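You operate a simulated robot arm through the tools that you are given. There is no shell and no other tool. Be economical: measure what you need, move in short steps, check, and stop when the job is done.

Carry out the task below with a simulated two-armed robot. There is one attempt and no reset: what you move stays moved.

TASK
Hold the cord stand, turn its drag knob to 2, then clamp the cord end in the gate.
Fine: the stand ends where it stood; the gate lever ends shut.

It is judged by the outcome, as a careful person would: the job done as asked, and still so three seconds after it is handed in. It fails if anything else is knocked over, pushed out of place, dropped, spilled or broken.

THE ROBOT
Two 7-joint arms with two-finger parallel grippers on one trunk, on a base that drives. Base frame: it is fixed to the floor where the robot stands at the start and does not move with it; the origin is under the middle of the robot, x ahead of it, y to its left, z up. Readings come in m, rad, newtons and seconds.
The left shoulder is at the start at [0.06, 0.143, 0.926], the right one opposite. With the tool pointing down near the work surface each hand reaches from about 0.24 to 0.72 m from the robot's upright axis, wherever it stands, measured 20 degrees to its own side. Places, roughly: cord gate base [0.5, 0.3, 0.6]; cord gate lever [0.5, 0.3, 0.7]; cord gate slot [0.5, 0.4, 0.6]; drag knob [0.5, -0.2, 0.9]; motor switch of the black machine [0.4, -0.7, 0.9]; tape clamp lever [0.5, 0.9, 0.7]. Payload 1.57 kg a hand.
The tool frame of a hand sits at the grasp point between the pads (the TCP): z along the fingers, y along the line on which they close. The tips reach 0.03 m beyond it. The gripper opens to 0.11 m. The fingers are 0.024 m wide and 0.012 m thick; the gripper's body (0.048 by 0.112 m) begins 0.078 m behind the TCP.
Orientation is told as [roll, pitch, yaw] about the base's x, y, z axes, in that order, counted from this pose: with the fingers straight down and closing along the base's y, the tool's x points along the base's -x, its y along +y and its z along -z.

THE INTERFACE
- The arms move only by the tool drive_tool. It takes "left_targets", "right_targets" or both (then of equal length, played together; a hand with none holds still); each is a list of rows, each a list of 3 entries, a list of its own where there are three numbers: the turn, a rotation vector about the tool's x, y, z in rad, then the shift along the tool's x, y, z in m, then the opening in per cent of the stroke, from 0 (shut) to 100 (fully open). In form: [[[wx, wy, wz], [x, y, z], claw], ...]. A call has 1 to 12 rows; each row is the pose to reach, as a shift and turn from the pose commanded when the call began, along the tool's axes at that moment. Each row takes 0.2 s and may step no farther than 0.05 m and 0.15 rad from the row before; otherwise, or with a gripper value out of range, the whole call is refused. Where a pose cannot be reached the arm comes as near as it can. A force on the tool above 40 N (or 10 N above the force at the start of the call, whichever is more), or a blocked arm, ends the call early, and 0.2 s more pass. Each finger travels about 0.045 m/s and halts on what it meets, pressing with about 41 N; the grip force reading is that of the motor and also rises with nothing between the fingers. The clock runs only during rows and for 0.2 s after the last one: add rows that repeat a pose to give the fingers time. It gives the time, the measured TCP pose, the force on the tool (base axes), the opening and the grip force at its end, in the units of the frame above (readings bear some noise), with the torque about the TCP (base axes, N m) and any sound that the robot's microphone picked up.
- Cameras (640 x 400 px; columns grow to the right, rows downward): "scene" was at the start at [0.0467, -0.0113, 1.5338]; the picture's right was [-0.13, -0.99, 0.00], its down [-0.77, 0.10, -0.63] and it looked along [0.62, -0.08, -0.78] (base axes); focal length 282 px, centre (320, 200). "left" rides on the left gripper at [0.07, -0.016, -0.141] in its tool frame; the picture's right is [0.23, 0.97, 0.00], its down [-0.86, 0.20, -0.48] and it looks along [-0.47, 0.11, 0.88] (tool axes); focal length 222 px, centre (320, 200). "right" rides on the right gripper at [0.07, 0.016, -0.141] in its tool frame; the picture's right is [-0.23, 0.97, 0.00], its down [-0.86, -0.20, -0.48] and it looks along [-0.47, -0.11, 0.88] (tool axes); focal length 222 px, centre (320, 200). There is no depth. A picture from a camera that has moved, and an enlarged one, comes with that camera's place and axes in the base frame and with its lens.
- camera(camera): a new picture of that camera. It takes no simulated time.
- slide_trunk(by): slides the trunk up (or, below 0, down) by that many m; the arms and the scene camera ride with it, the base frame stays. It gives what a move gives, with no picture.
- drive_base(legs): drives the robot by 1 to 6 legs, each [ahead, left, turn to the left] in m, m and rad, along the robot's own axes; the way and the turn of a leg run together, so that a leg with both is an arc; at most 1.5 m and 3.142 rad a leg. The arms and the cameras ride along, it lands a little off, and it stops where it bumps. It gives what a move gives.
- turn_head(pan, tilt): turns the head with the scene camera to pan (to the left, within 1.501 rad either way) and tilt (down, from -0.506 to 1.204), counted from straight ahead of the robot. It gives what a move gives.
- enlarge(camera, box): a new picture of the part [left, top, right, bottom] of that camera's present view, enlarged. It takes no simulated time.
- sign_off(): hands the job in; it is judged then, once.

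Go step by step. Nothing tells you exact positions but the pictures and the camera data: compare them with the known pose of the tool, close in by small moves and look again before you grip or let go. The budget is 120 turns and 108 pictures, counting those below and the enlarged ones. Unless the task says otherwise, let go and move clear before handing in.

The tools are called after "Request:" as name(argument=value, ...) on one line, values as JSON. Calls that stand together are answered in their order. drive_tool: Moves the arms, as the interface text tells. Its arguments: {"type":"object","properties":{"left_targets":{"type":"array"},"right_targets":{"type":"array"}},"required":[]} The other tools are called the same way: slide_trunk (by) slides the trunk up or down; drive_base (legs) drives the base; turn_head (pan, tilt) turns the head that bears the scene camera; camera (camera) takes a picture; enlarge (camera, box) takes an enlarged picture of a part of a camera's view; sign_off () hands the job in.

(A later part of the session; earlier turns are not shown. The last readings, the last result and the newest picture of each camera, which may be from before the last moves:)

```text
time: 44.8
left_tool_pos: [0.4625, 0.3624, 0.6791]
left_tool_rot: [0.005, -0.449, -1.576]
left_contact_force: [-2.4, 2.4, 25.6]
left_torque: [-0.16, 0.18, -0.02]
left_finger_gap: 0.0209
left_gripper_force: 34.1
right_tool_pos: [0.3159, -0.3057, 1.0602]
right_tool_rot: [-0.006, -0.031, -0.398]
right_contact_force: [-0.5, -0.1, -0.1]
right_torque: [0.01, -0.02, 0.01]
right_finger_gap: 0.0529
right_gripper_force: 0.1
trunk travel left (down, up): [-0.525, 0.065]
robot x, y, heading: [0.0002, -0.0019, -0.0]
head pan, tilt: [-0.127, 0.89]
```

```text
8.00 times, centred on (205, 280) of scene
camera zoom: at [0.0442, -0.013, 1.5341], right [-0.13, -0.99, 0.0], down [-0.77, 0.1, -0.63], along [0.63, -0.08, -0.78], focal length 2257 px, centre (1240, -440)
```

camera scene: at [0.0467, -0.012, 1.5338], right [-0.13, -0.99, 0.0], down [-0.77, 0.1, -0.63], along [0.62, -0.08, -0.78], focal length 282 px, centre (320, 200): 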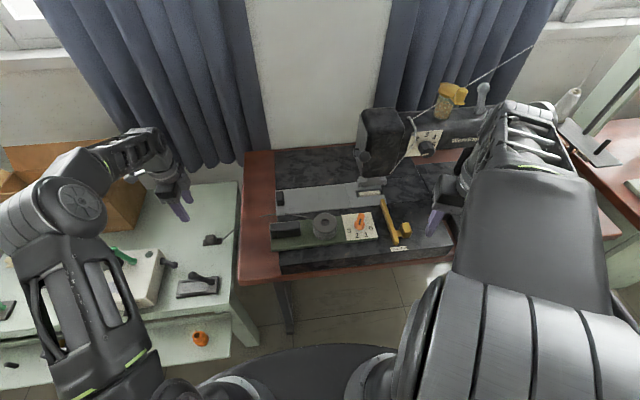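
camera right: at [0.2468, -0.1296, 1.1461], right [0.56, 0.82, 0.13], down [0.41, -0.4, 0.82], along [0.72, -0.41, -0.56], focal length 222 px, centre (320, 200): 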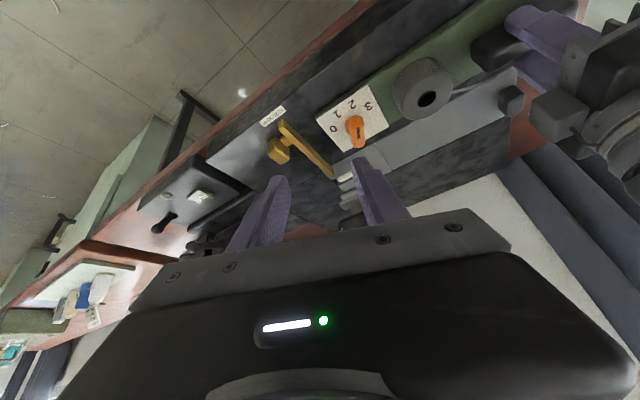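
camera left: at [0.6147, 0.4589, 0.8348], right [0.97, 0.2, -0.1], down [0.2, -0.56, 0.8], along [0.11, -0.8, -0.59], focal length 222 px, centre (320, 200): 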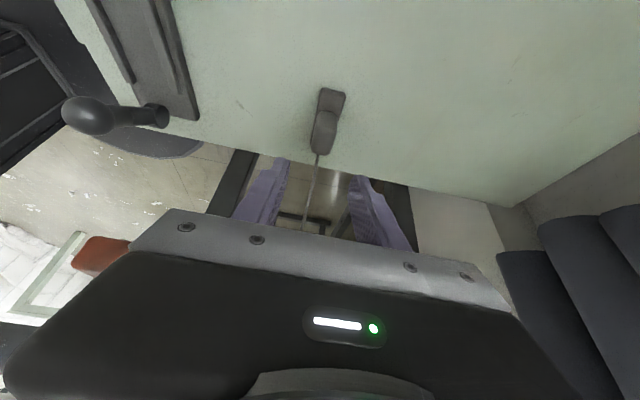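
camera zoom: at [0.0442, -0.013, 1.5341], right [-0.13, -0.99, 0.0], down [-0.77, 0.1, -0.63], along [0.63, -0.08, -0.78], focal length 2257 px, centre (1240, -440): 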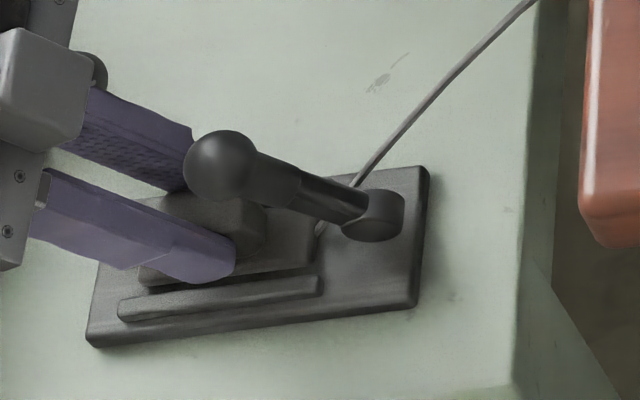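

It met the plate at 1.2 cm above bench level, so the tag is seated in the slot. I ease off, open and back out along the fingers.

Request:
drive_tool(left_targets=[[[0, 0, 0], [-0.0009, 0, -0.0018], 5], [[0, 0, 0], [-0.0009, 0, -0.0018], 15], [[0, 0, 0], [-0.0009, 0, -0.0018], 28], [[0, 0, 0], [-0.0009, 0, -0.0018], 32], [[0, 0, 0], [-0.0009, 0, -0.02], 32], [[0, 0, 0], [-0.0009, 0, -0.05], 32], [[0, 0, 0], [-0.0009, 0, -0.09], 32], [[0, 0, 0], [-0.0009, 0, -0.09], 32]])

Request:
enlarge(camera="left", box=[200, 60, 440, 240])

Request:
enlarge(camera="scene", box=[170, 255, 240, 305])

```text
time: 46.6
left_tool_pos: [0.4608, 0.3989, 0.7577]
left_tool_rot: [-0.001, -0.45, -1.573]
left_contact_force: [0.0, -0.3, 0.4]
left_torque: [0.0, -0.02, 0.01]
left_finger_gap: 0.0353
left_gripper_force: 0.1
right_tool_pos: [0.3182, -0.3042, 1.0599]
right_tool_rot: [-0.006, -0.029, -0.394]
right_contact_force: [0.7, 0.5, 0.1]
right_torque: [0.0, -0.01, -0.01]
right_finger_gap: 0.0527
right_gripper_force: 0.1
trunk travel left (down, up): [-0.525, 0.065]
robot x, y, heading: [0.0024, 0.0005, -0.002]
head pan, tilt: [-0.127, 0.89]
```

```text
2.22 times, centred on (320, 150) of left
camera zoom: at [0.445, 0.5243, 0.8555], right [0.97, 0.2, -0.1], down [0.2, -0.56, 0.8], along [0.11, -0.8, -0.59], focal length 494 px, centre (320, 311)
```

zoom: 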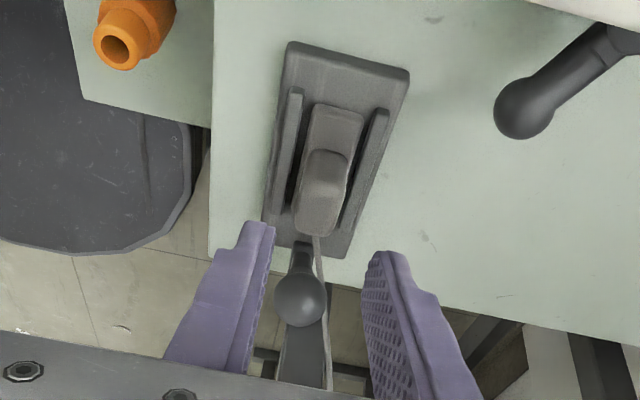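

```text
8.00 times, centred on (205, 280) of scene
camera zoom: at [0.0466, -0.0117, 1.5337], right [-0.13, -0.99, 0.0], down [-0.77, 0.1, -0.63], along [0.62, -0.08, -0.78], focal length 2257 px, centre (1240, -440)
```

zoom: 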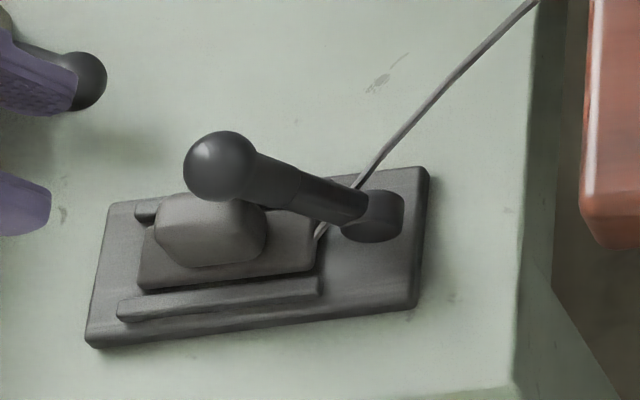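

The tag sits in the slot with the cord leading off beside the hinge. Next I close the empty fingers and bring them upright above the lever's ball.

Request:
drive_tool(left_targets=[[[0, 0, 0], [-0.01, 0, -0.025], 15], [[0, 0.1, 0], [-0.028, 0, -0.025], 3], [[0, 0.2, 0], [-0.046, -0.001, -0.025], 0], [[0, 0.3, 0], [-0.064, -0.001, -0.025], 0], [[0, 0.4, 0], [-0.08, -0.002, -0.0257], 0], [[0, 0.45, 0], [-0.0846, -0.002, -0.0257], 0], [[0, 0.45, 0], [-0.0846, -0.002, -0.0257], 0]])

Request:
enlarge(camera="left", box=[200, 60, 440, 240])

Request:
enlarge(camera="scene", box=[160, 235, 250, 305])

```text
time: 48.2
left_tool_pos: [0.4594, 0.3347, 0.8194]
left_tool_rot: [0.002, 0.001, -1.574]
left_contact_force: [0.6, -0.4, -0.2]
left_torque: [-0.01, -0.02, -0.01]
left_finger_gap: 0.0
left_gripper_force: 20.9
right_tool_pos: [0.3172, -0.3047, 1.0596]
right_tool_rot: [-0.005, -0.031, -0.395]
right_contact_force: [-0.7, -0.2, -0.2]
right_torque: [0.03, 0.0, 0.04]
right_finger_gap: 0.0526
right_gripper_force: 0.1
trunk travel left (down, up): [-0.525, 0.065]
robot x, y, heading: [-0.0003, 0.0009, -0.0]
head pan, tilt: [-0.127, 0.89]
```

```text
2.22 times, centred on (320, 150) of left
camera zoom: at [0.4439, 0.4044, 0.9597], right [0.97, 0.22, 0.0], down [0.2, -0.86, 0.48], along [0.11, -0.47, -0.88], focal length 494 px, centre (320, 311)
```

zoom: 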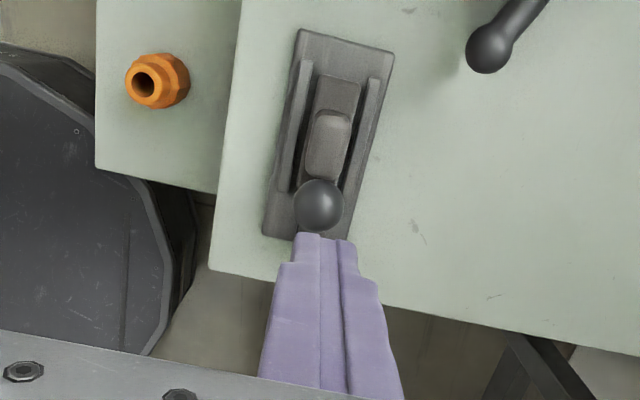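

```text
5.71 times, centred on (205, 270) of scene
camera zoom: at [0.0463, -0.0118, 1.5338], right [-0.13, -0.99, 0.0], down [-0.77, 0.1, -0.63], along [0.62, -0.08, -0.78], focal length 1612 px, centre (977, -200)
```

zoom: 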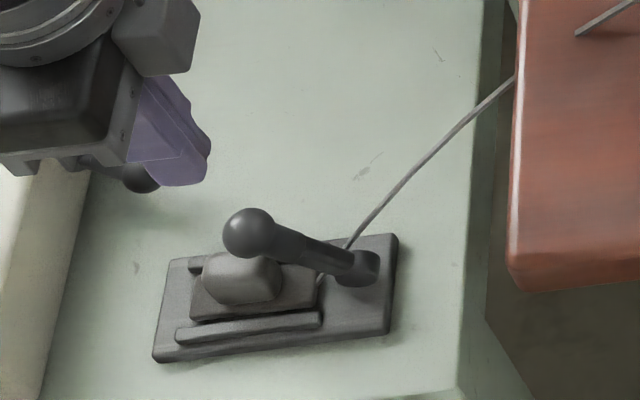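

The closed fingertips are right over the ball. I press it down along its arc.

Request:
drive_tool(left_targets=[[[0, 0, 0], [0, 0.001, 0.035], 0], [[0, 0, 0], [-0.001, 0.001, 0.06], 0], [[0, 0, 0], [0.01, 0.001, 0.0688], 0], [[0, 0, 0], [0.0187, 0.001, 0.0764], 0], [[0, 0, 0], [0.0264, 0.001, 0.0854], 0], [[0, 0, 0], [0.032, 0.001, 0.0939], 0], [[0, 0, 0], [0.0372, 0.001, 0.1044], 0]])

Request:
enlarge(camera="scene", box=[160, 235, 250, 305])

Request:
enlarge(camera="left", box=[200, 60, 440, 240])

```text
time: 49.0
left_tool_pos: [0.459, 0.3356, 0.7572]
left_tool_rot: [0.003, -0.004, -1.579]
left_contact_force: [-12.3, -4.8, 33.7]
left_torque: [-0.38, 0.37, -0.05]
left_finger_gap: 0.0
left_gripper_force: 21.4
right_tool_pos: [0.3154, -0.3052, 1.0609]
right_tool_rot: [-0.007, -0.031, -0.396]
right_contact_force: [-0.1, 0.0, -0.2]
right_torque: [0.01, -0.02, 0.0]
right_finger_gap: 0.0525
right_gripper_force: 0.1
trunk travel left (down, up): [-0.525, 0.065]
robot x, y, heading: [-0.0009, 0.0011, -0.002]
head pan, tilt: [-0.127, 0.89]
stopped in row 3 (left hand): the force on the tool passed its limit (the readings are from after the stop); the commanded pose is now the measured one
```

```text
5.71 times, centred on (205, 270) of scene
camera zoom: at [0.0433, -0.0135, 1.5345], right [-0.13, -0.99, 0.0], down [-0.77, 0.1, -0.63], along [0.63, -0.08, -0.78], focal length 1612 px, centre (977, -200)
```

zoom: 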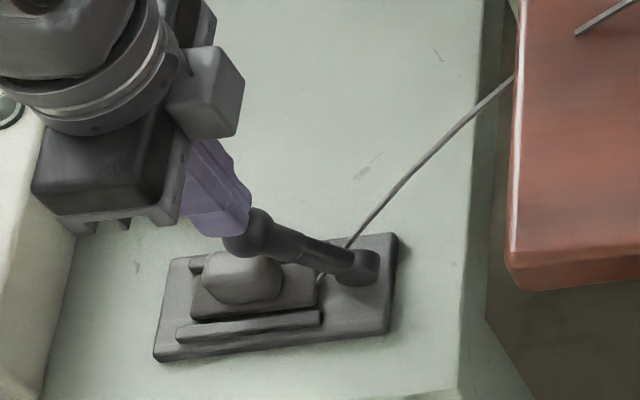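

```text
2.22 times, centred on (320, 150) of left
camera zoom: at [0.4438, 0.4061, 0.8979], right [0.98, 0.22, 0.0], down [0.19, -0.86, 0.48], along [0.11, -0.47, -0.88], focal length 494 px, centre (320, 311)
```

zoom: 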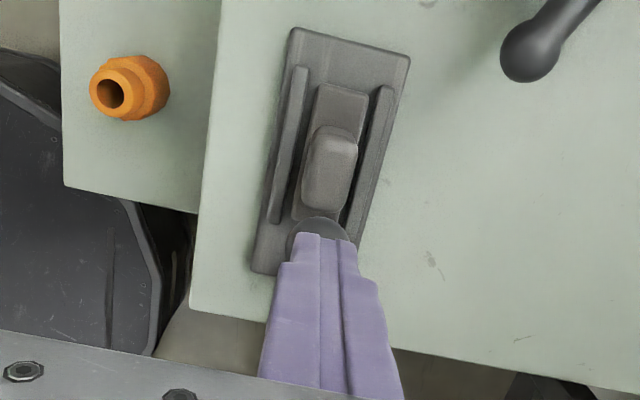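

The lever did not give under a straight downward press near its hinge; pushing square to the lever (toward +y) has over twice the leverage. I move the fingers behind the ball and push it that way.

Request:
drive_tool(left_targets=[[[0, 0, 0], [0, 0.0015, -0.015], 0], [[0, 0, 0], [-0.04, 0.0015, -0.015], 0], [[0, 0, 0], [-0.04, 0.0015, 0.02], 0], [[0, 0, 0], [-0.029, 0.0015, 0.0202], 0], [[0, 0, 0], [-0.0191, 0.0015, 0.0212], 0], [[0, 0, 0], [-0.0131, 0.0015, 0.0242], 0], [[0, 0, 0], [-0.0076, 0.0015, 0.0272], 0]])

Request:
enlarge(camera="scene", box=[160, 235, 250, 305])

Request:
enlarge(camera="left", box=[200, 60, 440, 240])

```text
time: 50.3
left_tool_pos: [0.4656, 0.3027, 0.733]
left_tool_rot: [0.006, -0.019, -1.588]
left_contact_force: [-1.9, -10.4, 13.3]
left_torque: [-0.18, 0.11, 0.06]
left_finger_gap: 0.0002
left_gripper_force: 21.3
right_tool_pos: [0.3152, -0.3061, 1.062]
right_tool_rot: [-0.007, -0.031, -0.399]
right_contact_force: [-0.4, 0.6, -0.3]
right_torque: [-0.04, -0.02, 0.0]
right_finger_gap: 0.053
right_gripper_force: 0.1
trunk travel left (down, up): [-0.525, 0.065]
robot x, y, heading: [-0.0033, 0.0035, -0.005]
head pan, tilt: [-0.127, 0.89]
stopped in row 6 (left hand): the force on the tool passed its limit (the readings are from after the stop); the commanded pose is now the measured one
```

```text
5.71 times, centred on (205, 270) of scene
camera zoom: at [0.0446, -0.0129, 1.5341], right [-0.13, -0.99, 0.0], down [-0.77, 0.1, -0.63], along [0.63, -0.08, -0.78], focal length 1612 px, centre (977, -200)
```

zoom: 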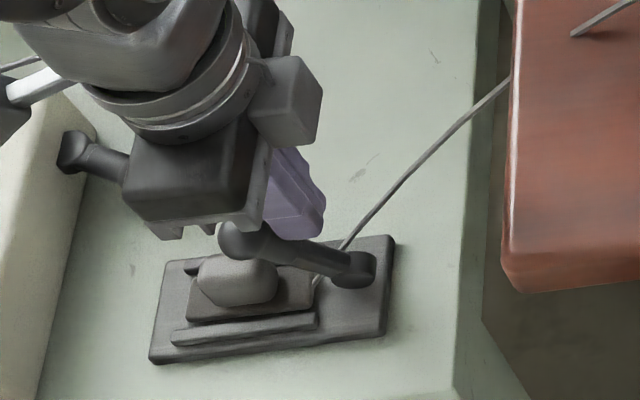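

```text
2.22 times, centred on (320, 150) of left
camera zoom: at [0.4501, 0.3761, 0.8731], right [0.98, 0.21, 0.0], down [0.18, -0.85, 0.5], along [0.11, -0.49, -0.87], focal length 494 px, centre (320, 311)
```

zoom: 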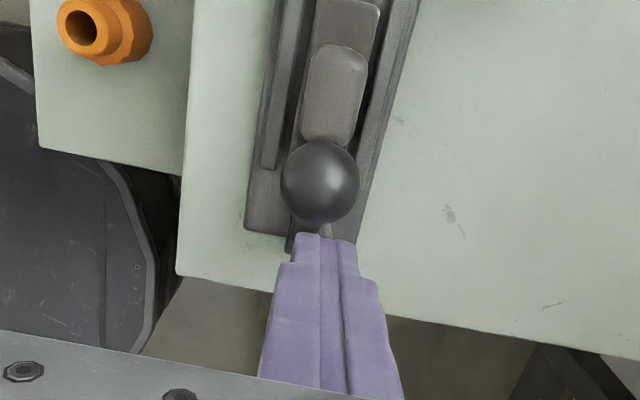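

The ball has begun to give: it resists with about 1.3 N·m, and my steps were too fast. I push on slowly in 3 mm steps.

Request:
drive_tool(left_targets=[[[0, 0, 0], [0.003, -0.001, 0.001], 0], [[0, 0, 0], [0.006, -0.002, 0.0022], 0], [[0, 0, 0], [0.009, -0.003, 0.0034], 0], [[0, 0, 0], [0.012, -0.004, 0.0046], 0], [[0, 0, 0], [0.015, -0.004, 0.0058], 0], [[0, 0, 0], [0.018, -0.004, 0.0072], 0], [[0, 0, 0], [0.021, -0.004, 0.0088], 0], [[0, 0, 0], [0.024, -0.004, 0.0105], 0]])

Request:
enlarge(camera="scene", box=[160, 235, 250, 305])

```text
time: 50.9
left_tool_pos: [0.4677, 0.303, 0.7329]
left_tool_rot: [0.009, -0.025, -1.598]
left_contact_force: [-5.2, -9.5, 17.4]
left_torque: [-0.12, 0.25, 0.06]
left_finger_gap: 0.0002
left_gripper_force: 21.6
right_tool_pos: [0.3155, -0.307, 1.061]
right_tool_rot: [-0.007, -0.031, -0.4]
right_contact_force: [0.6, 0.1, 0.7]
right_torque: [-0.03, 0.02, -0.01]
right_finger_gap: 0.053
right_gripper_force: 0.0
trunk travel left (down, up): [-0.525, 0.065]
robot x, y, heading: [-0.0023, -0.0, -0.009]
head pan, tilt: [-0.127, 0.89]
stopped in row 2 (left hand): the force on the tool passed its limit (the readings are from after the stop); the commanded pose is now the measured one
```

```text
5.71 times, centred on (205, 270) of scene
camera zoom: at [0.0442, -0.0141, 1.5339], right [-0.13, -0.99, 0.0], down [-0.77, 0.1, -0.63], along [0.63, -0.08, -0.78], focal length 1612 px, centre (977, -200)
```

zoom: 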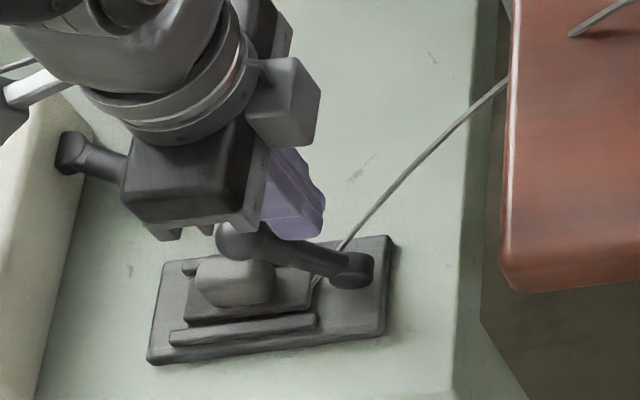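

Still blocked that way even with full leverage, so 63° may already be the end stop on that side, i.e. the lever may be shut now and open by swinging up toward -y. I go over to the other side of the ball and test gently.

Request:
drive_tool(left_targets=[[[0, 0, 0], [-0.004, 0, -0.03], 0], [[0, 0, 0], [-0.004, 0, -0.065], 0], [[0, 0, 0], [0.035, -0.003, -0.065], 0], [[0, 0, 0], [0.072, -0.006, -0.06], 0], [[0, 0, 0], [0.072, -0.006, -0.025], 0], [[0, 0, 0], [0.072, -0.006, -0.003], 0], [[0, 0, 0], [0.064, -0.006, -0.003], 0], [[0, 0, 0], [0.059, -0.006, -0.003], 0], [[0, 0, 0], [0.055, -0.006, -0.003], 0], [[0, 0, 0], [0.051, -0.006, -0.003], 0], [[0, 0, 0], [0.047, -0.006, -0.003], 0], [[0, 0, 0], [0.043, -0.006, -0.003], 0]])

Request:
enlarge(camera="scene", box=[160, 235, 250, 305])

Request:
enlarge(camera="left", box=[200, 60, 440, 240])

```text
time: 53.5
left_tool_pos: [0.4626, 0.3465, 0.7323]
left_tool_rot: [0.009, -0.024, -1.593]
left_contact_force: [1.5, 1.8, 0.4]
left_torque: [0.02, 0.01, 0.02]
left_finger_gap: 0.0
left_gripper_force: 21.5
right_tool_pos: [0.3185, -0.3077, 1.06]
right_tool_rot: [-0.007, -0.029, -0.401]
right_contact_force: [-0.5, -0.2, -0.4]
right_torque: [0.01, -0.01, -0.01]
right_finger_gap: 0.0528
right_gripper_force: 0.1
trunk travel left (down, up): [-0.525, 0.065]
robot x, y, heading: [0.0005, -0.0006, -0.008]
head pan, tilt: [-0.127, 0.89]
```

```text
5.71 times, centred on (205, 270) of scene
camera zoom: at [0.0462, -0.0132, 1.5337], right [-0.13, -0.99, 0.0], down [-0.77, 0.1, -0.63], along [0.62, -0.08, -0.78], focal length 1612 px, centre (977, -200)
```

zoom: 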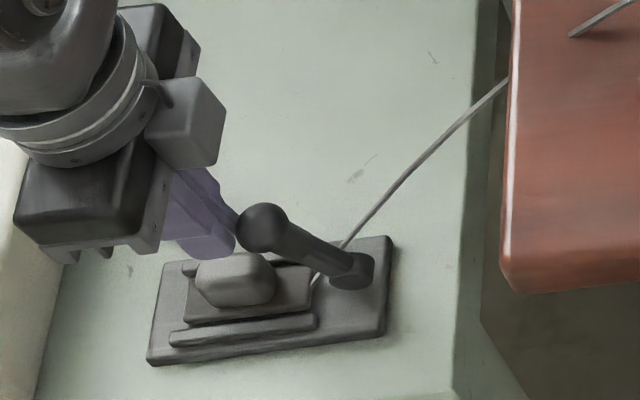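

```text
2.22 times, centred on (320, 150) of left
camera zoom: at [0.4461, 0.4215, 0.8719], right [0.98, 0.2, 0.0], down [0.18, -0.85, 0.5], along [0.11, -0.49, -0.87], focal length 494 px, centre (320, 311)
```

zoom: 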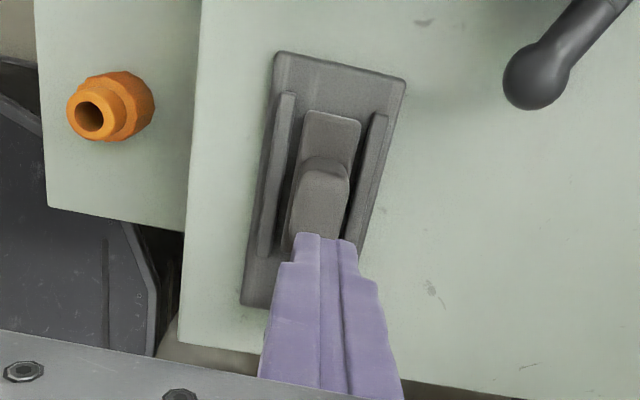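

The ball swung freely toward -y with about 2 N, so that is its working direction. I push it further that way to learn its range.

Request:
drive_tool(left_targets=[[[0, 0, 0], [-0.006, 0, -0.001], 0], [[0, 0, 0], [-0.012, 0, -0.002], 0], [[0, 0, 0], [-0.018, 0, -0.003], 0], [[0, 0, 0], [-0.024, 0, -0.004], 0], [[0, 0, 0], [-0.03, 0, -0.004], 0], [[0, 0, 0], [-0.036, 0, -0.004], 0], [[0, 0, 0], [-0.042, 0, -0.003], 0], [[0, 0, 0], [-0.048, 0, -0.002], 0]])

Request:
enlarge(camera="scene", box=[160, 235, 250, 305])

```text
time: 55.3
left_tool_pos: [0.4607, 0.2999, 0.7351]
left_tool_rot: [0.007, -0.023, -1.593]
left_contact_force: [0.6, 0.1, 0.5]
left_torque: [-0.04, -0.01, -0.04]
left_finger_gap: 0.0
left_gripper_force: 21.3
right_tool_pos: [0.3162, -0.3055, 1.0603]
right_tool_rot: [-0.008, -0.03, -0.4]
right_contact_force: [-0.7, 0.0, -0.2]
right_torque: [-0.01, 0.02, 0.01]
right_finger_gap: 0.0527
right_gripper_force: 0.1
trunk travel left (down, up): [-0.525, 0.065]
robot x, y, heading: [0.0029, -0.0037, -0.005]
head pan, tilt: [-0.127, 0.89]
```

```text
5.71 times, centred on (205, 270) of scene
camera zoom: at [0.0463, -0.0134, 1.5338], right [-0.13, -0.99, 0.0], down [-0.77, 0.1, -0.63], along [0.62, -0.08, -0.78], focal length 1612 px, centre (977, -200)
```

zoom: 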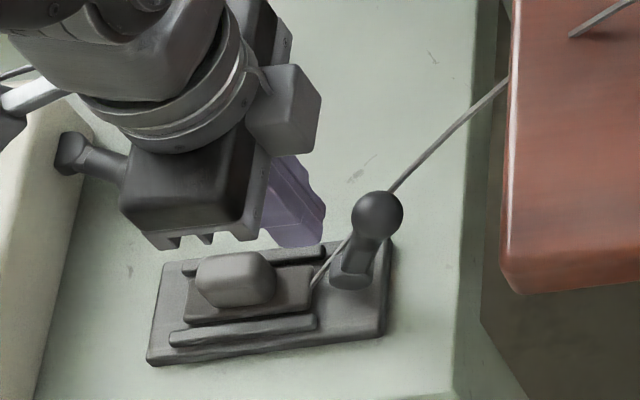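

Request:
drive_tool(left_targets=[[[0, 0, 0], [0.01, 0, -0.03], 0], [[0, 0, 0], [0.02, 0, -0.07], 0], [[0, 0, 0], [0.02, 0, -0.1], 0]])

Request:
enlarge(camera="left", box=[200, 60, 440, 240])

Request:
enlarge(camera="scene", box=[170, 255, 240, 305])

```text
time: 56.1
left_tool_pos: [0.4577, 0.3208, 0.8349]
left_tool_rot: [0.007, -0.023, -1.595]
left_contact_force: [-0.5, -0.5, -0.3]
left_torque: [0.01, 0.01, 0.01]
left_finger_gap: 0.0
left_gripper_force: 21.1
right_tool_pos: [0.3168, -0.307, 1.06]
right_tool_rot: [-0.007, -0.029, -0.401]
right_contact_force: [0.7, -1.0, 0.5]
right_torque: [0.01, -0.03, 0.02]
right_finger_gap: 0.0529
right_gripper_force: 0.0
trunk travel left (down, up): [-0.525, 0.065]
robot x, y, heading: [-0.0014, -0.001, -0.013]
head pan, tilt: [-0.127, 0.89]
```

```text
2.22 times, centred on (320, 150) of left
camera zoom: at [0.442, 0.3956, 0.9755], right [0.98, 0.2, 0.0], down [0.18, -0.85, 0.5], along [0.1, -0.49, -0.87], focal length 494 px, centre (320, 311)
```

zoom: 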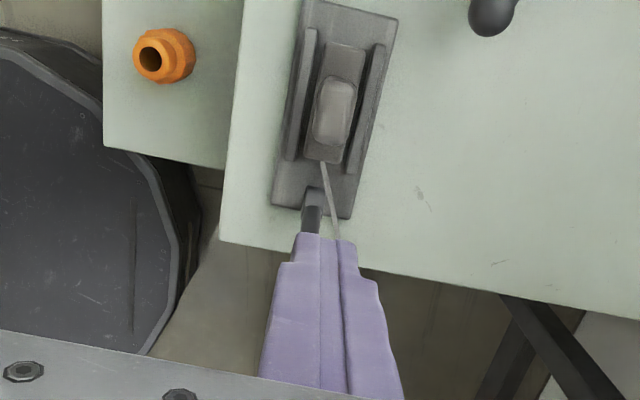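

```text
8.00 times, centred on (205, 280) of scene
camera zoom: at [0.0458, -0.0136, 1.5337], right [-0.13, -0.99, 0.0], down [-0.77, 0.1, -0.63], along [0.62, -0.08, -0.78], focal length 2257 px, centre (1240, -440)
```

zoom: 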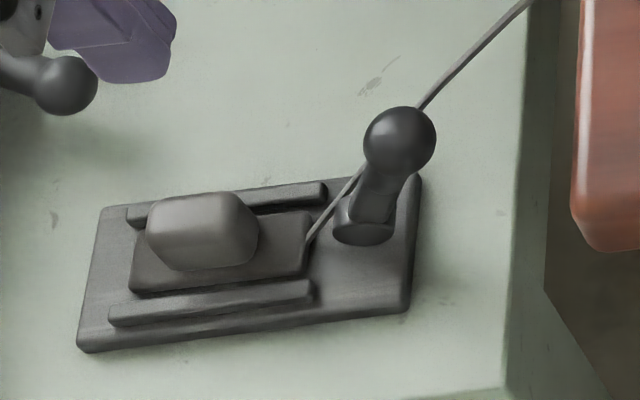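

The lever swings freely over to the -y side and blocks at the lean over the slot, so I take the lean over the slot as shut. With the tag seated I'll shut it again: grip the ball from above and lead it back along its arc.

Request:
drive_tool(left_targets=[[[0, 0, 0], [-0.02, 0.001, 0], 15], [[0, 0, 0], [-0.04, 0.002, 0], 30], [[0, 0, 0], [-0.058, 0.002, 0], 45], [[0, 0, 0], [-0.058, 0.002, 0.02], 45], [[0, 0, 0], [-0.058, 0.002, 0.055], 45], [[0, 0, 0], [-0.058, 0.002, 0.055], 45]])

Request:
enlarge(camera="left", box=[200, 60, 440, 260])

Request:
enlarge(camera="scene", box=[160, 230, 260, 305])

```text
time: 57.5
left_tool_pos: [0.4618, 0.2632, 0.7814]
left_tool_rot: [0.008, -0.023, -1.594]
left_contact_force: [-0.5, 0.5, -0.2]
left_torque: [0.02, -0.01, 0.06]
left_finger_gap: 0.0495
left_gripper_force: 0.1
right_tool_pos: [0.3151, -0.308, 1.0611]
right_tool_rot: [-0.008, -0.03, -0.401]
right_contact_force: [-0.1, 0.3, -0.9]
right_torque: [0.02, 0.0, 0.01]
right_finger_gap: 0.0528
right_gripper_force: 0.0
trunk travel left (down, up): [-0.525, 0.065]
robot x, y, heading: [0.0007, -0.0035, -0.008]
head pan, tilt: [-0.127, 0.89]
```

```text
2.00 times, centred on (320, 160) of left
camera zoom: at [0.4453, 0.337, 0.9208], right [0.98, 0.2, 0.0], down [0.18, -0.85, 0.5], along [0.11, -0.49, -0.87], focal length 444 px, centre (320, 280)
```

zoom: 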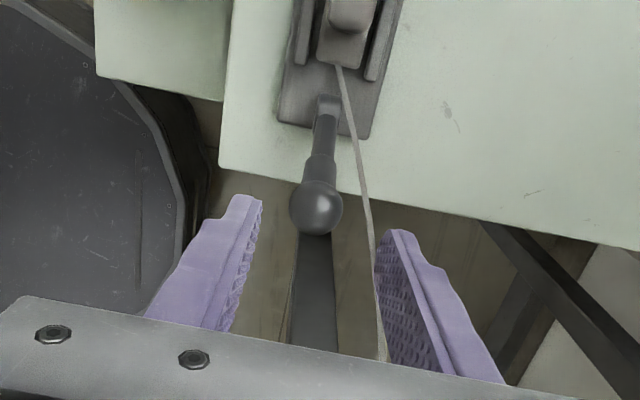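

```text
5.33 times, centred on (210, 268) of scene
camera zoom: at [0.0459, -0.0133, 1.5338], right [-0.13, -0.99, 0.0], down [-0.77, 0.1, -0.63], along [0.62, -0.08, -0.78], focal length 1505 px, centre (907, -160)
```

zoom: 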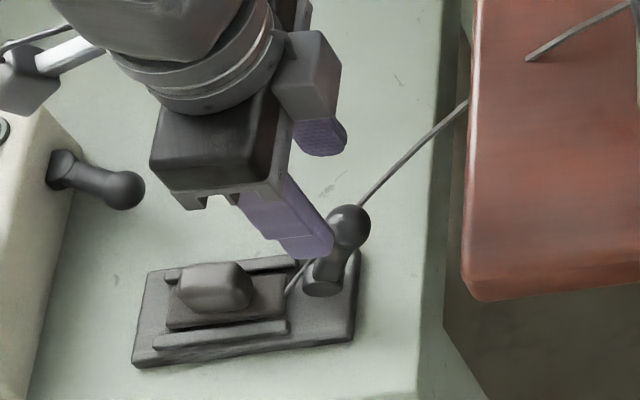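

The cord runs close beside the ball, so gripping it would pinch the cord. I rise, close the fingers and go down behind the ball (at -y), clear of the cord, to push it shut.

Request:
drive_tool(left_targets=[[[0, 0, 0], [0, 0, -0.035], 45], [[0, 0, 0], [0, -0.002, -0.035], 20], [[0, 0, 0], [0, -0.004, -0.035], 0], [[0, 0, 0], [-0.02, -0.008, -0.035], 0], [[0, 0, 0], [-0.038, -0.008, -0.035], 0], [[0, 0, 0], [-0.038, -0.008, -0.01], 0], [[0, 0, 0], [-0.038, -0.008, 0.025], 0], [[0, 0, 0], [-0.038, -0.008, 0.053], 0], [[0, 0, 0], [-0.038, -0.008, 0.053], 0]])

Request:
enlarge(camera="left", box=[200, 60, 440, 260])

Request:
enlarge(camera="scene", box=[160, 230, 260, 305])

```text
time: 59.5
left_tool_pos: [0.4532, 0.2232, 0.7295]
left_tool_rot: [0.01, -0.021, -1.593]
left_contact_force: [-0.7, 0.0, 0.6]
left_torque: [0.0, 0.0, 0.0]
left_finger_gap: 0.0004
left_gripper_force: 21.2
right_tool_pos: [0.3163, -0.3075, 1.0607]
right_tool_rot: [-0.008, -0.029, -0.399]
right_contact_force: [-0.2, -0.2, 0.5]
right_torque: [-0.01, 0.01, 0.01]
right_finger_gap: 0.0528
right_gripper_force: 0.1
trunk travel left (down, up): [-0.525, 0.065]
robot x, y, heading: [-0.0011, 0.0001, -0.006]
head pan, tilt: [-0.127, 0.89]
```

```text
2.00 times, centred on (320, 160) of left
camera zoom: at [0.4373, 0.2965, 0.8691], right [0.98, 0.2, 0.0], down [0.17, -0.85, 0.5], along [0.11, -0.49, -0.87], focal length 444 px, centre (320, 280)
```

zoom: 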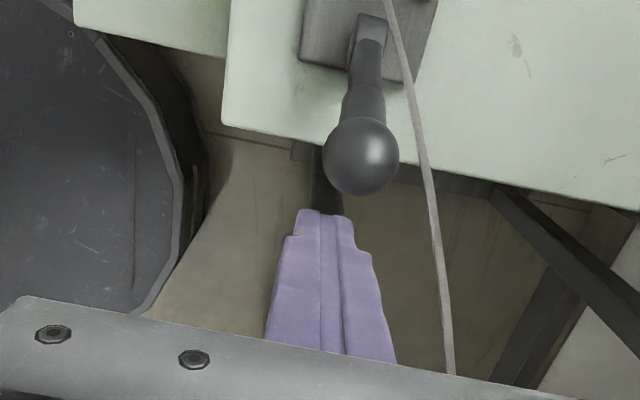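

```text
5.33 times, centred on (210, 268) of scene
camera zoom: at [0.046, -0.0133, 1.5338], right [-0.13, -0.99, 0.0], down [-0.77, 0.1, -0.63], along [0.62, -0.08, -0.78], focal length 1505 px, centre (907, -160)
```

zoom: 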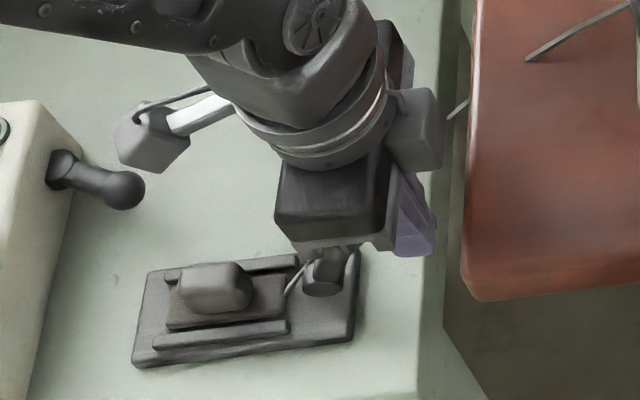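

Request:
drive_tool(left_targets=[[[0, 0, 0], [0.008, 0.003, 0], 0], [[0, 0, 0], [0.016, 0.004, 0], 0], [[0, 0, 0], [0.024, 0.004, -0.001], 0], [[0, 0, 0], [0.032, 0.004, -0.003], 0], [[0, 0, 0], [0.04, 0.004, -0.005], 0], [[0, 0, 0], [0.048, 0.004, -0.007], 0], [[0, 0, 0], [0.055, 0.004, -0.008], 0], [[0, 0, 0], [0.062, 0.004, -0.009], 0], [[0, 0, 0], [0.068, 0.004, -0.009], 0], [[0, 0, 0], [0.073, 0.004, -0.009], 0], [[0, 0, 0], [0.077, 0.004, -0.009], 0], [[0, 0, 0], [0.08, 0.004, -0.009], 0]])

Request:
enlarge(camera="scene", box=[160, 230, 260, 305])

Request:
enlarge(camera="left", box=[200, 60, 440, 260])

```text
time: 62.1
left_tool_pos: [0.4593, 0.3035, 0.7372]
left_tool_rot: [0.007, -0.023, -1.596]
left_contact_force: [-0.2, -2.9, -0.1]
left_torque: [-0.09, 0.02, -0.02]
left_finger_gap: 0.0
left_gripper_force: 21.4
right_tool_pos: [0.3155, -0.307, 1.0607]
right_tool_rot: [-0.007, -0.03, -0.399]
right_contact_force: [-1.0, 0.4, -0.6]
right_torque: [0.01, -0.01, -0.01]
right_finger_gap: 0.0527
right_gripper_force: 0.0
trunk travel left (down, up): [-0.525, 0.065]
robot x, y, heading: [0.0033, -0.0013, -0.01]
head pan, tilt: [-0.127, 0.89]
```

```text
5.33 times, centred on (210, 268) of scene
camera zoom: at [0.0461, -0.0137, 1.5338], right [-0.13, -0.99, 0.0], down [-0.77, 0.1, -0.63], along [0.62, -0.08, -0.78], focal length 1505 px, centre (907, -160)
```

zoom: 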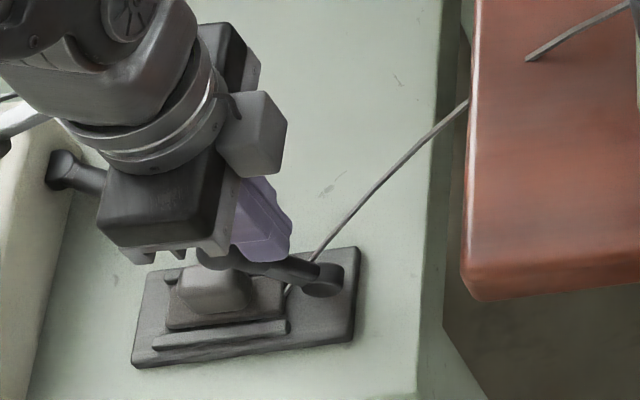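

```text
2.00 times, centred on (320, 160) of left
camera zoom: at [0.4427, 0.3773, 0.876], right [0.98, 0.2, 0.0], down [0.17, -0.85, 0.5], along [0.1, -0.49, -0.87], focal length 444 px, centre (320, 280)
```

zoom: 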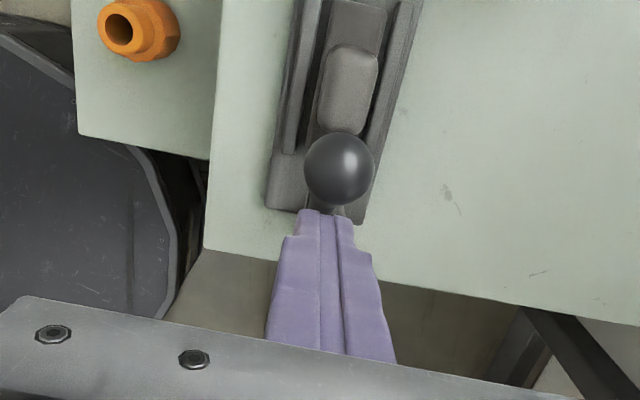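

Request:
drive_tool(left_targets=[[[0, 0, 0], [-0.006, 0, -0.01], 0], [[0, 0, 0], [-0.01, 0, -0.05], 0], [[0, 0, 0], [-0.01, 0, -0.09], 0]])

Request:
enlarge(camera="scene", box=[160, 230, 260, 305])

Request:
enlarge(camera="left", box=[200, 60, 440, 260])

```text
time: 62.9
left_tool_pos: [0.4569, 0.2962, 0.8277]
left_tool_rot: [0.008, -0.023, -1.594]
left_contact_force: [-0.8, -0.2, 0.3]
left_torque: [0.04, -0.01, 0.01]
left_finger_gap: 0.0003
left_gripper_force: 21.1
right_tool_pos: [0.3154, -0.3072, 1.0611]
right_tool_rot: [-0.009, -0.03, -0.4]
right_contact_force: [0.0, 0.2, -1.2]
right_torque: [0.01, -0.02, 0.02]
right_finger_gap: 0.0527
right_gripper_force: 0.0
trunk travel left (down, up): [-0.525, 0.065]
robot x, y, heading: [0.0032, 0.0002, -0.008]
head pan, tilt: [-0.127, 0.89]
```

```text
5.33 times, centred on (210, 268) of scene
camera zoom: at [0.0457, -0.0135, 1.5337], right [-0.13, -0.99, 0.0], down [-0.77, 0.1, -0.63], along [0.62, -0.08, -0.78], focal length 1505 px, centre (907, -160)
```

zoom: 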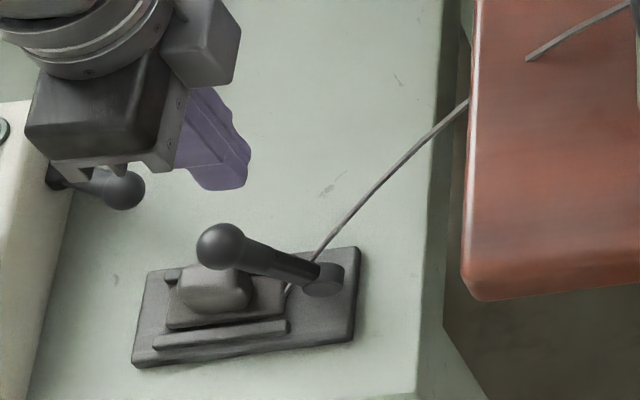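

```text
2.00 times, centred on (320, 160) of left
camera zoom: at [0.4416, 0.3707, 0.9671], right [0.98, 0.21, 0.0], down [0.18, -0.85, 0.5], along [0.11, -0.49, -0.87], focal length 444 px, centre (320, 280)
```

zoom: 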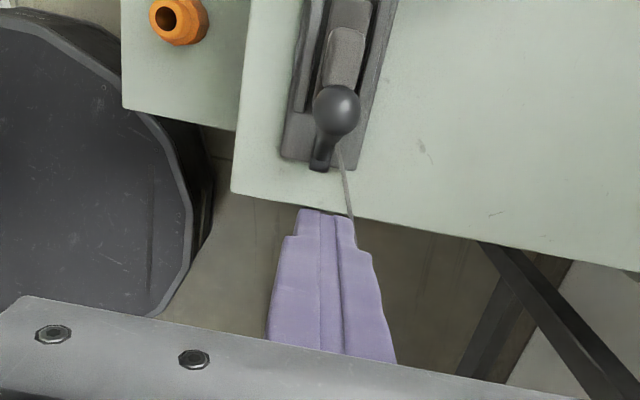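

The lever is back exactly at its starting lean, against its stop. To be sure the cord end is really clamped like this, I'll regrip the tag's block and give it a very slight tug.

Request:
drive_tool(left_targets=[[[0, 0, 0], [0.02, 0, 0], 0], [[0, 0, 0], [0.045, 0, 0], 5], [[0, -0.14, 0], [0.07, 0.001, 0], 15], [[0, -0.28, -0.01], [0.09, 0.0016, 0], 25], [[0, -0.427, -0.02], [0.1028, 0.0016, 0.02], 32], [[0, -0.427, -0.02], [0.1028, 0.0016, 0.045], 32], [[0, -0.427, -0.02], [0.1028, 0.0016, 0.07], 32], [[0, -0.427, -0.02], [0.1028, 0.0016, 0.07], 32]])

Request:
enlarge(camera="left", box=[200, 60, 440, 240])

```text
time: 64.7
left_tool_pos: [0.4626, 0.3978, 0.7549]
left_tool_rot: [0.005, -0.449, -1.577]
left_contact_force: [0.7, -0.2, 0.7]
left_torque: [0.02, 0.01, -0.01]
left_finger_gap: 0.0354
left_gripper_force: 0.1
right_tool_pos: [0.316, -0.3069, 1.059]
right_tool_rot: [-0.007, -0.031, -0.401]
right_contact_force: [-0.7, 0.0, -0.2]
right_torque: [0.01, 0.05, -0.02]
right_finger_gap: 0.0527
right_gripper_force: 0.1
trunk travel left (down, up): [-0.525, 0.065]
robot x, y, heading: [-0.0008, -0.0006, -0.008]
head pan, tilt: [-0.127, 0.89]
```

```text
2.22 times, centred on (320, 150) of left
camera zoom: at [0.4446, 0.523, 0.8519], right [0.97, 0.2, -0.09], down [0.19, -0.56, 0.8], along [0.11, -0.8, -0.59], focal length 494 px, centre (320, 311)
```

zoom: 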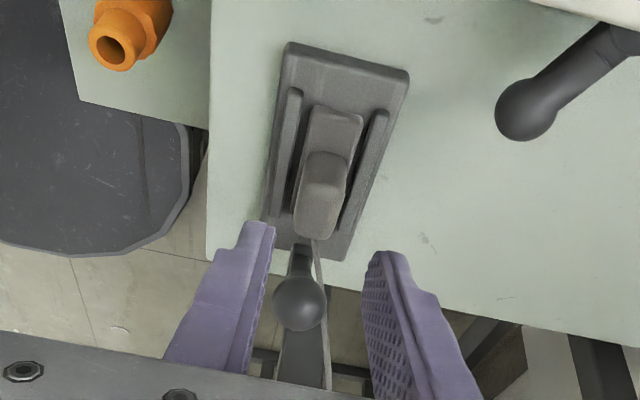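

Request:
drive_tool(left_targets=[[[0, 0, 0], [0, 0, 0.03], 32], [[0, 0, 0], [0, 0, 0.06], 32], [[0, 0, 0], [0, 0, 0.08], 32], [[0, 0, 0], [0, 0, 0.08], 24], [[0, 0, 0], [0, 0, 0.08], 16], [[0, 0, 0], [0, 0, 0.08], 8], [[0, 0, 0], [0, 0, 0.08], 5], [[0, 0, 0], [0, 0, 0.08], 5]])

Request:
drive_tool(left_targets=[[[0, 0, 0], [-0.0009, 0, -0.0018], 5], [[0, 0, 0], [-0.0017, 0, -0.0036], 5], [[0, 0, 0], [-0.0022, 0, -0.0045], 5], [[0, 0, 0], [-0.0022, 0, -0.0045], 5]])

```text
time: 66.5
left_tool_pos: [0.463, 0.3633, 0.6831]
left_tool_rot: [0.005, -0.451, -1.576]
left_contact_force: [-0.2, 1.6, 1.6]
left_torque: [0.02, 0.02, -0.03]
left_finger_gap: 0.0208
left_gripper_force: 34.0
right_tool_pos: [0.317, -0.3057, 1.0602]
right_tool_rot: [-0.009, -0.03, -0.399]
right_contact_force: [-0.4, 0.2, 0.8]
right_torque: [0.01, 0.02, 0.0]
right_finger_gap: 0.0527
right_gripper_force: 0.1
trunk travel left (down, up): [-0.525, 0.065]
robot x, y, heading: [0.0017, -0.0002, -0.005]
head pan, tilt: [-0.127, 0.89]
```

```text
time: 67.5
left_tool_pos: [0.4622, 0.3626, 0.6878]
left_tool_rot: [0.005, -0.451, -1.575]
left_contact_force: [-0.4, 0.2, -0.7]
left_torque: [-0.01, -0.05, 0.0]
left_finger_gap: 0.021
left_gripper_force: 34.4
right_tool_pos: [0.316, -0.3076, 1.0604]
right_tool_rot: [-0.008, -0.029, -0.399]
right_contact_force: [-1.1, 1.1, -0.3]
right_torque: [-0.02, -0.03, 0.03]
right_finger_gap: 0.0528
right_gripper_force: 0.0
trunk travel left (down, up): [-0.525, 0.065]
robot x, y, heading: [-0.002, -0.0026, -0.007]
head pan, tilt: [-0.127, 0.89]
```

The tag lifts freely, so it is not clamped: the starting lean must be the open end, and shut lies at the other end of the swing. I set the tag down again, release and back out.

Request:
drive_tool(left_targets=[[[0, 0, 0], [0.0015, 0, 0.003], 5], [[0, 0, 0], [0.003, 0, 0.006], 5], [[0, 0, 0], [0.0036, 0, 0.0075], 5], [[0, 0, 0], [0.0036, 0, 0.0075], 5], [[0, 0, 0], [0.003, 0, 0.006], 18], [[0, 0, 0], [0.003, 0, 0.006], 30], [[0, 0, 0], [0.003, 0, 0.006], 34], [[0, 0, 0], [0.003, 0, -0.02], 34], [[0, 0, 0], [0.003, 0, -0.05], 34], [[0, 0, 0], [0.003, 0, -0.08], 34]])

Request:
enlarge(camera="left", box=[200, 60, 440, 240])

```text
time: 69.7
left_tool_pos: [0.4638, 0.3995, 0.7564]
left_tool_rot: [0.005, -0.45, -1.577]
left_contact_force: [0.4, -0.6, -0.1]
left_torque: [0.02, 0.02, 0.01]
left_finger_gap: 0.0374
left_gripper_force: 0.1
right_tool_pos: [0.3173, -0.3071, 1.0613]
right_tool_rot: [-0.007, -0.029, -0.4]
right_contact_force: [-0.1, -0.1, -0.4]
right_torque: [-0.05, 0.03, 0.01]
right_finger_gap: 0.0528
right_gripper_force: 0.0
trunk travel left (down, up): [-0.525, 0.065]
robot x, y, heading: [-0.0018, -0.0047, -0.01]
head pan, tilt: [-0.127, 0.89]
```

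```text
2.22 times, centred on (320, 150) of left
camera zoom: at [0.4469, 0.5245, 0.8536], right [0.97, 0.2, -0.09], down [0.19, -0.56, 0.8], along [0.11, -0.8, -0.59], focal length 494 px, centre (320, 311)
```

zoom: 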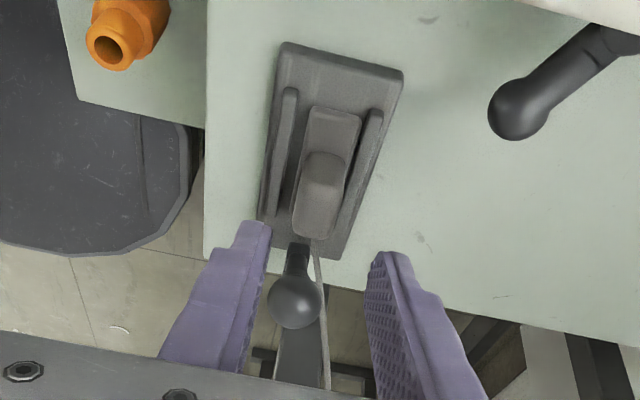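

Request:
drive_tool(left_targets=[[[0, 0, 0], [-0.013, 0, -0.027], 15], [[0, 0.14, 0], [-0.02, -0.001, -0.024], 3], [[0, 0.28, 0], [-0.028, -0.002, -0.02], 0], [[0, 0.42, 0], [-0.0378, -0.003, -0.015], 0], [[0, 0.45, 0], [-0.0378, -0.003, -0.015], 0], [[0, 0.45, 0], [-0.026, -0.003, 0.008], 0], [[0, 0.45, 0], [-0.0157, -0.003, 0.0309], 0], [[0, 0.45, 0], [-0.0157, -0.003, 0.0309], 0]])

Request:
drive_tool(left_targets=[[[0, 0, 0], [-0.01, 0, 0], 0], [[0, 0, 0], [-0.02, 0, 0], 0], [[0, 0, 0], [-0.03, 0, 0], 0], [[0, 0, 0], [-0.04, 0, -0.001], 0], [[0, 0, 0], [-0.05, 0, -0.002], 0], [[0, 0, 0], [-0.06, 0, -0.002], 0], [[0, 0, 0], [-0.07, 0, -0.002], 0], [[0, 0, 0], [-0.08, 0, -0.001], 0], [[0, 0, 0], [-0.09, 0, 0], 0], [[0, 0, 0], [-0.1, 0, 0], 0], [[0, 0, 0], [-0.11, 0, 0], 0], [[0, 0, 0], [-0.12, 0, 0], 0]])

Request:
enlarge(camera="left", box=[200, 60, 440, 260])

```text
time: 71.5
left_tool_pos: [0.4593, 0.3718, 0.7371]
left_tool_rot: [0.004, 0.001, -1.574]
left_contact_force: [-0.6, -0.1, -0.2]
left_torque: [0.01, 0.02, 0.0]
left_finger_gap: 0.0
left_gripper_force: 21.5
right_tool_pos: [0.3166, -0.3072, 1.0612]
right_tool_rot: [-0.005, -0.03, -0.4]
right_contact_force: [0.5, -0.5, 0.7]
right_torque: [0.0, 0.0, 0.03]
right_finger_gap: 0.0529
right_gripper_force: 0.1
trunk travel left (down, up): [-0.525, 0.065]
robot x, y, heading: [-0.0003, -0.0008, -0.006]
head pan, tilt: [-0.127, 0.89]
```

```text
time: 73.7
left_tool_pos: [0.4596, 0.2879, 0.737]
left_tool_rot: [0.009, 0.018, -1.561]
left_contact_force: [0.2, 9.3, 2.5]
left_torque: [0.32, -0.06, -0.03]
left_finger_gap: 0.0002
left_gripper_force: 21.1
right_tool_pos: [0.3159, -0.3067, 1.0606]
right_tool_rot: [-0.006, -0.03, -0.398]
right_contact_force: [0.2, 0.1, -0.3]
right_torque: [0.04, -0.03, 0.0]
right_finger_gap: 0.0531
right_gripper_force: 0.0
trunk travel left (down, up): [-0.525, 0.065]
robot x, y, heading: [0.0005, -0.0003, -0.005]
head pan, tilt: [-0.127, 0.89]
stopped in row 11 (left hand): the force on the tool passed its limit (the readings are from after the stop); the commanded pose is now the measured one
```

```text
2.00 times, centred on (320, 160) of left
camera zoom: at [0.442, 0.3553, 0.8801], right [0.97, 0.24, 0.01], down [0.2, -0.86, 0.47], along [0.12, -0.45, -0.89], focal length 444 px, centre (320, 280)
```

zoom: 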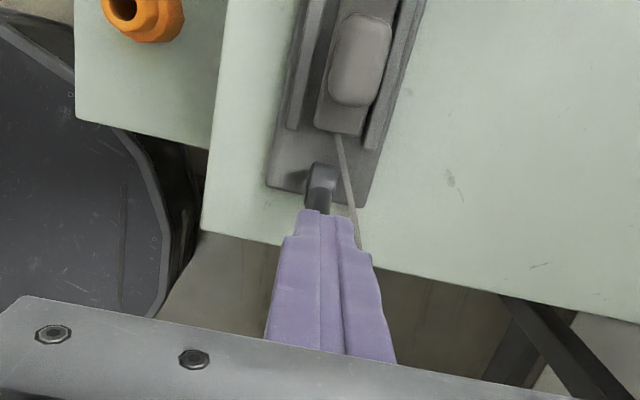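

The lever swings about 50° in all: from the lean over the slot to this stop leaning away. With it at this stop I tug the tag again the same way to see which end clamps.

Request:
drive_tool(left_targets=[[[0, 0, 0], [0.002, 0, -0.03], 0], [[0, 0, 0], [0.02, 0.001, -0.05], 0], [[0, 0, 0], [0.05, 0.002, -0.05], 0], [[0, -0.1, 0.005], [0.08, 0.003, -0.05], 5], [[0, -0.24, 0.01], [0.1106, 0.004, -0.05], 15], [[0, -0.37, 0.015], [0.1106, 0.004, -0.05], 25], [[0, -0.468, 0.015], [0.1106, 0.004, -0.035], 34], [[0, -0.468, 0.015], [0.1106, 0.004, -0.0185], 34], [[0, -0.468, 0.015], [0.1106, 0.004, -0.0185], 34]])

Request:
enlarge(camera="left", box=[200, 60, 440, 240])

```text
time: 75.7
left_tool_pos: [0.4622, 0.3936, 0.7572]
left_tool_rot: [0.011, -0.455, -1.583]
left_contact_force: [0.1, -0.8, -0.8]
left_torque: [-0.02, 0.0, -0.01]
left_finger_gap: 0.0373
left_gripper_force: 0.1
right_tool_pos: [0.3171, -0.3056, 1.0599]
right_tool_rot: [-0.007, -0.031, -0.397]
right_contact_force: [0.0, 0.6, -0.4]
right_torque: [0.02, -0.01, 0.02]
right_finger_gap: 0.0528
right_gripper_force: 0.0
trunk travel left (down, up): [-0.525, 0.065]
robot x, y, heading: [-0.0015, -0.0012, -0.006]
head pan, tilt: [-0.127, 0.89]
```

```text
2.22 times, centred on (320, 150) of left
camera zoom: at [0.4468, 0.5202, 0.8533], right [0.98, 0.2, -0.09], down [0.19, -0.56, 0.81], along [0.11, -0.81, -0.58], focal length 494 px, centre (320, 311)
```

zoom: 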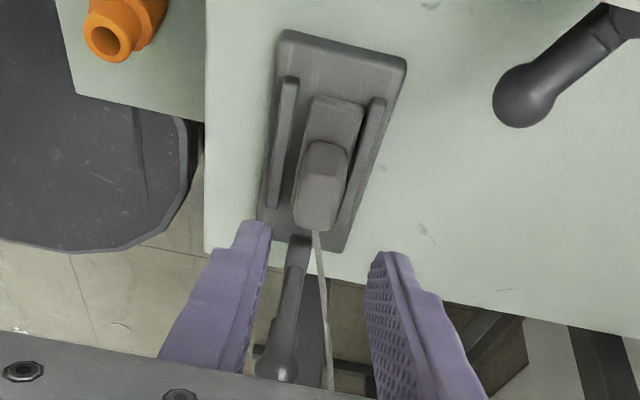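

Request:
drive_tool(left_targets=[[[0, 0, 0], [0.004, 0, 0.03], 34], [[0, 0, 0], [0.004, 0, 0.06], 34], [[0, 0, 0], [0.004, 0, 0.08], 34], [[0, 0, 0], [0.004, 0, 0.08], 24], [[0, 0, 0], [0.004, 0, 0.08], 16], [[0, 0, 0], [0.004, 0, 0.08], 8], [[0, 0, 0], [0.004, 0, 0.08], 5], [[0, 0, 0], [0.004, 0, 0.08], 5]])

Request:
drive_tool(left_targets=[[[0, 0, 0], [-0.0009, 0, -0.0018], 5], [[0, 0, 0], [-0.0017, 0, -0.0036], 5], [[0, 0, 0], [-0.0022, 0, -0.0045], 5], [[0, 0, 0], [-0.0022, 0, -0.0045], 5]])

```text
time: 77.5
left_tool_pos: [0.4635, 0.3642, 0.6837]
left_tool_rot: [0.011, -0.455, -1.583]
left_contact_force: [0.4, 0.2, -0.5]
left_torque: [0.04, -0.01, 0.04]
left_finger_gap: 0.0208
left_gripper_force: 34.3
right_tool_pos: [0.3175, -0.3047, 1.06]
right_tool_rot: [-0.007, -0.029, -0.398]
right_contact_force: [0.9, 0.2, 0.2]
right_torque: [-0.01, 0.0, 0.0]
right_finger_gap: 0.0526
right_gripper_force: 0.1
trunk travel left (down, up): [-0.525, 0.065]
robot x, y, heading: [0.0028, -0.0067, -0.004]
head pan, tilt: [-0.127, 0.89]
```

```text
time: 78.5
left_tool_pos: [0.4634, 0.3624, 0.688]
left_tool_rot: [0.011, -0.456, -1.582]
left_contact_force: [1.0, -0.2, 0.0]
left_torque: [0.04, -0.02, 0.02]
left_finger_gap: 0.0209
left_gripper_force: 34.2
right_tool_pos: [0.3168, -0.3057, 1.061]
right_tool_rot: [-0.007, -0.03, -0.399]
right_contact_force: [0.1, 0.0, 1.7]
right_torque: [0.0, 0.0, 0.01]
right_finger_gap: 0.0526
right_gripper_force: 0.1
trunk travel left (down, up): [-0.525, 0.065]
robot x, y, heading: [0.0012, 0.0029, -0.004]
head pan, tilt: [-0.127, 0.89]
```

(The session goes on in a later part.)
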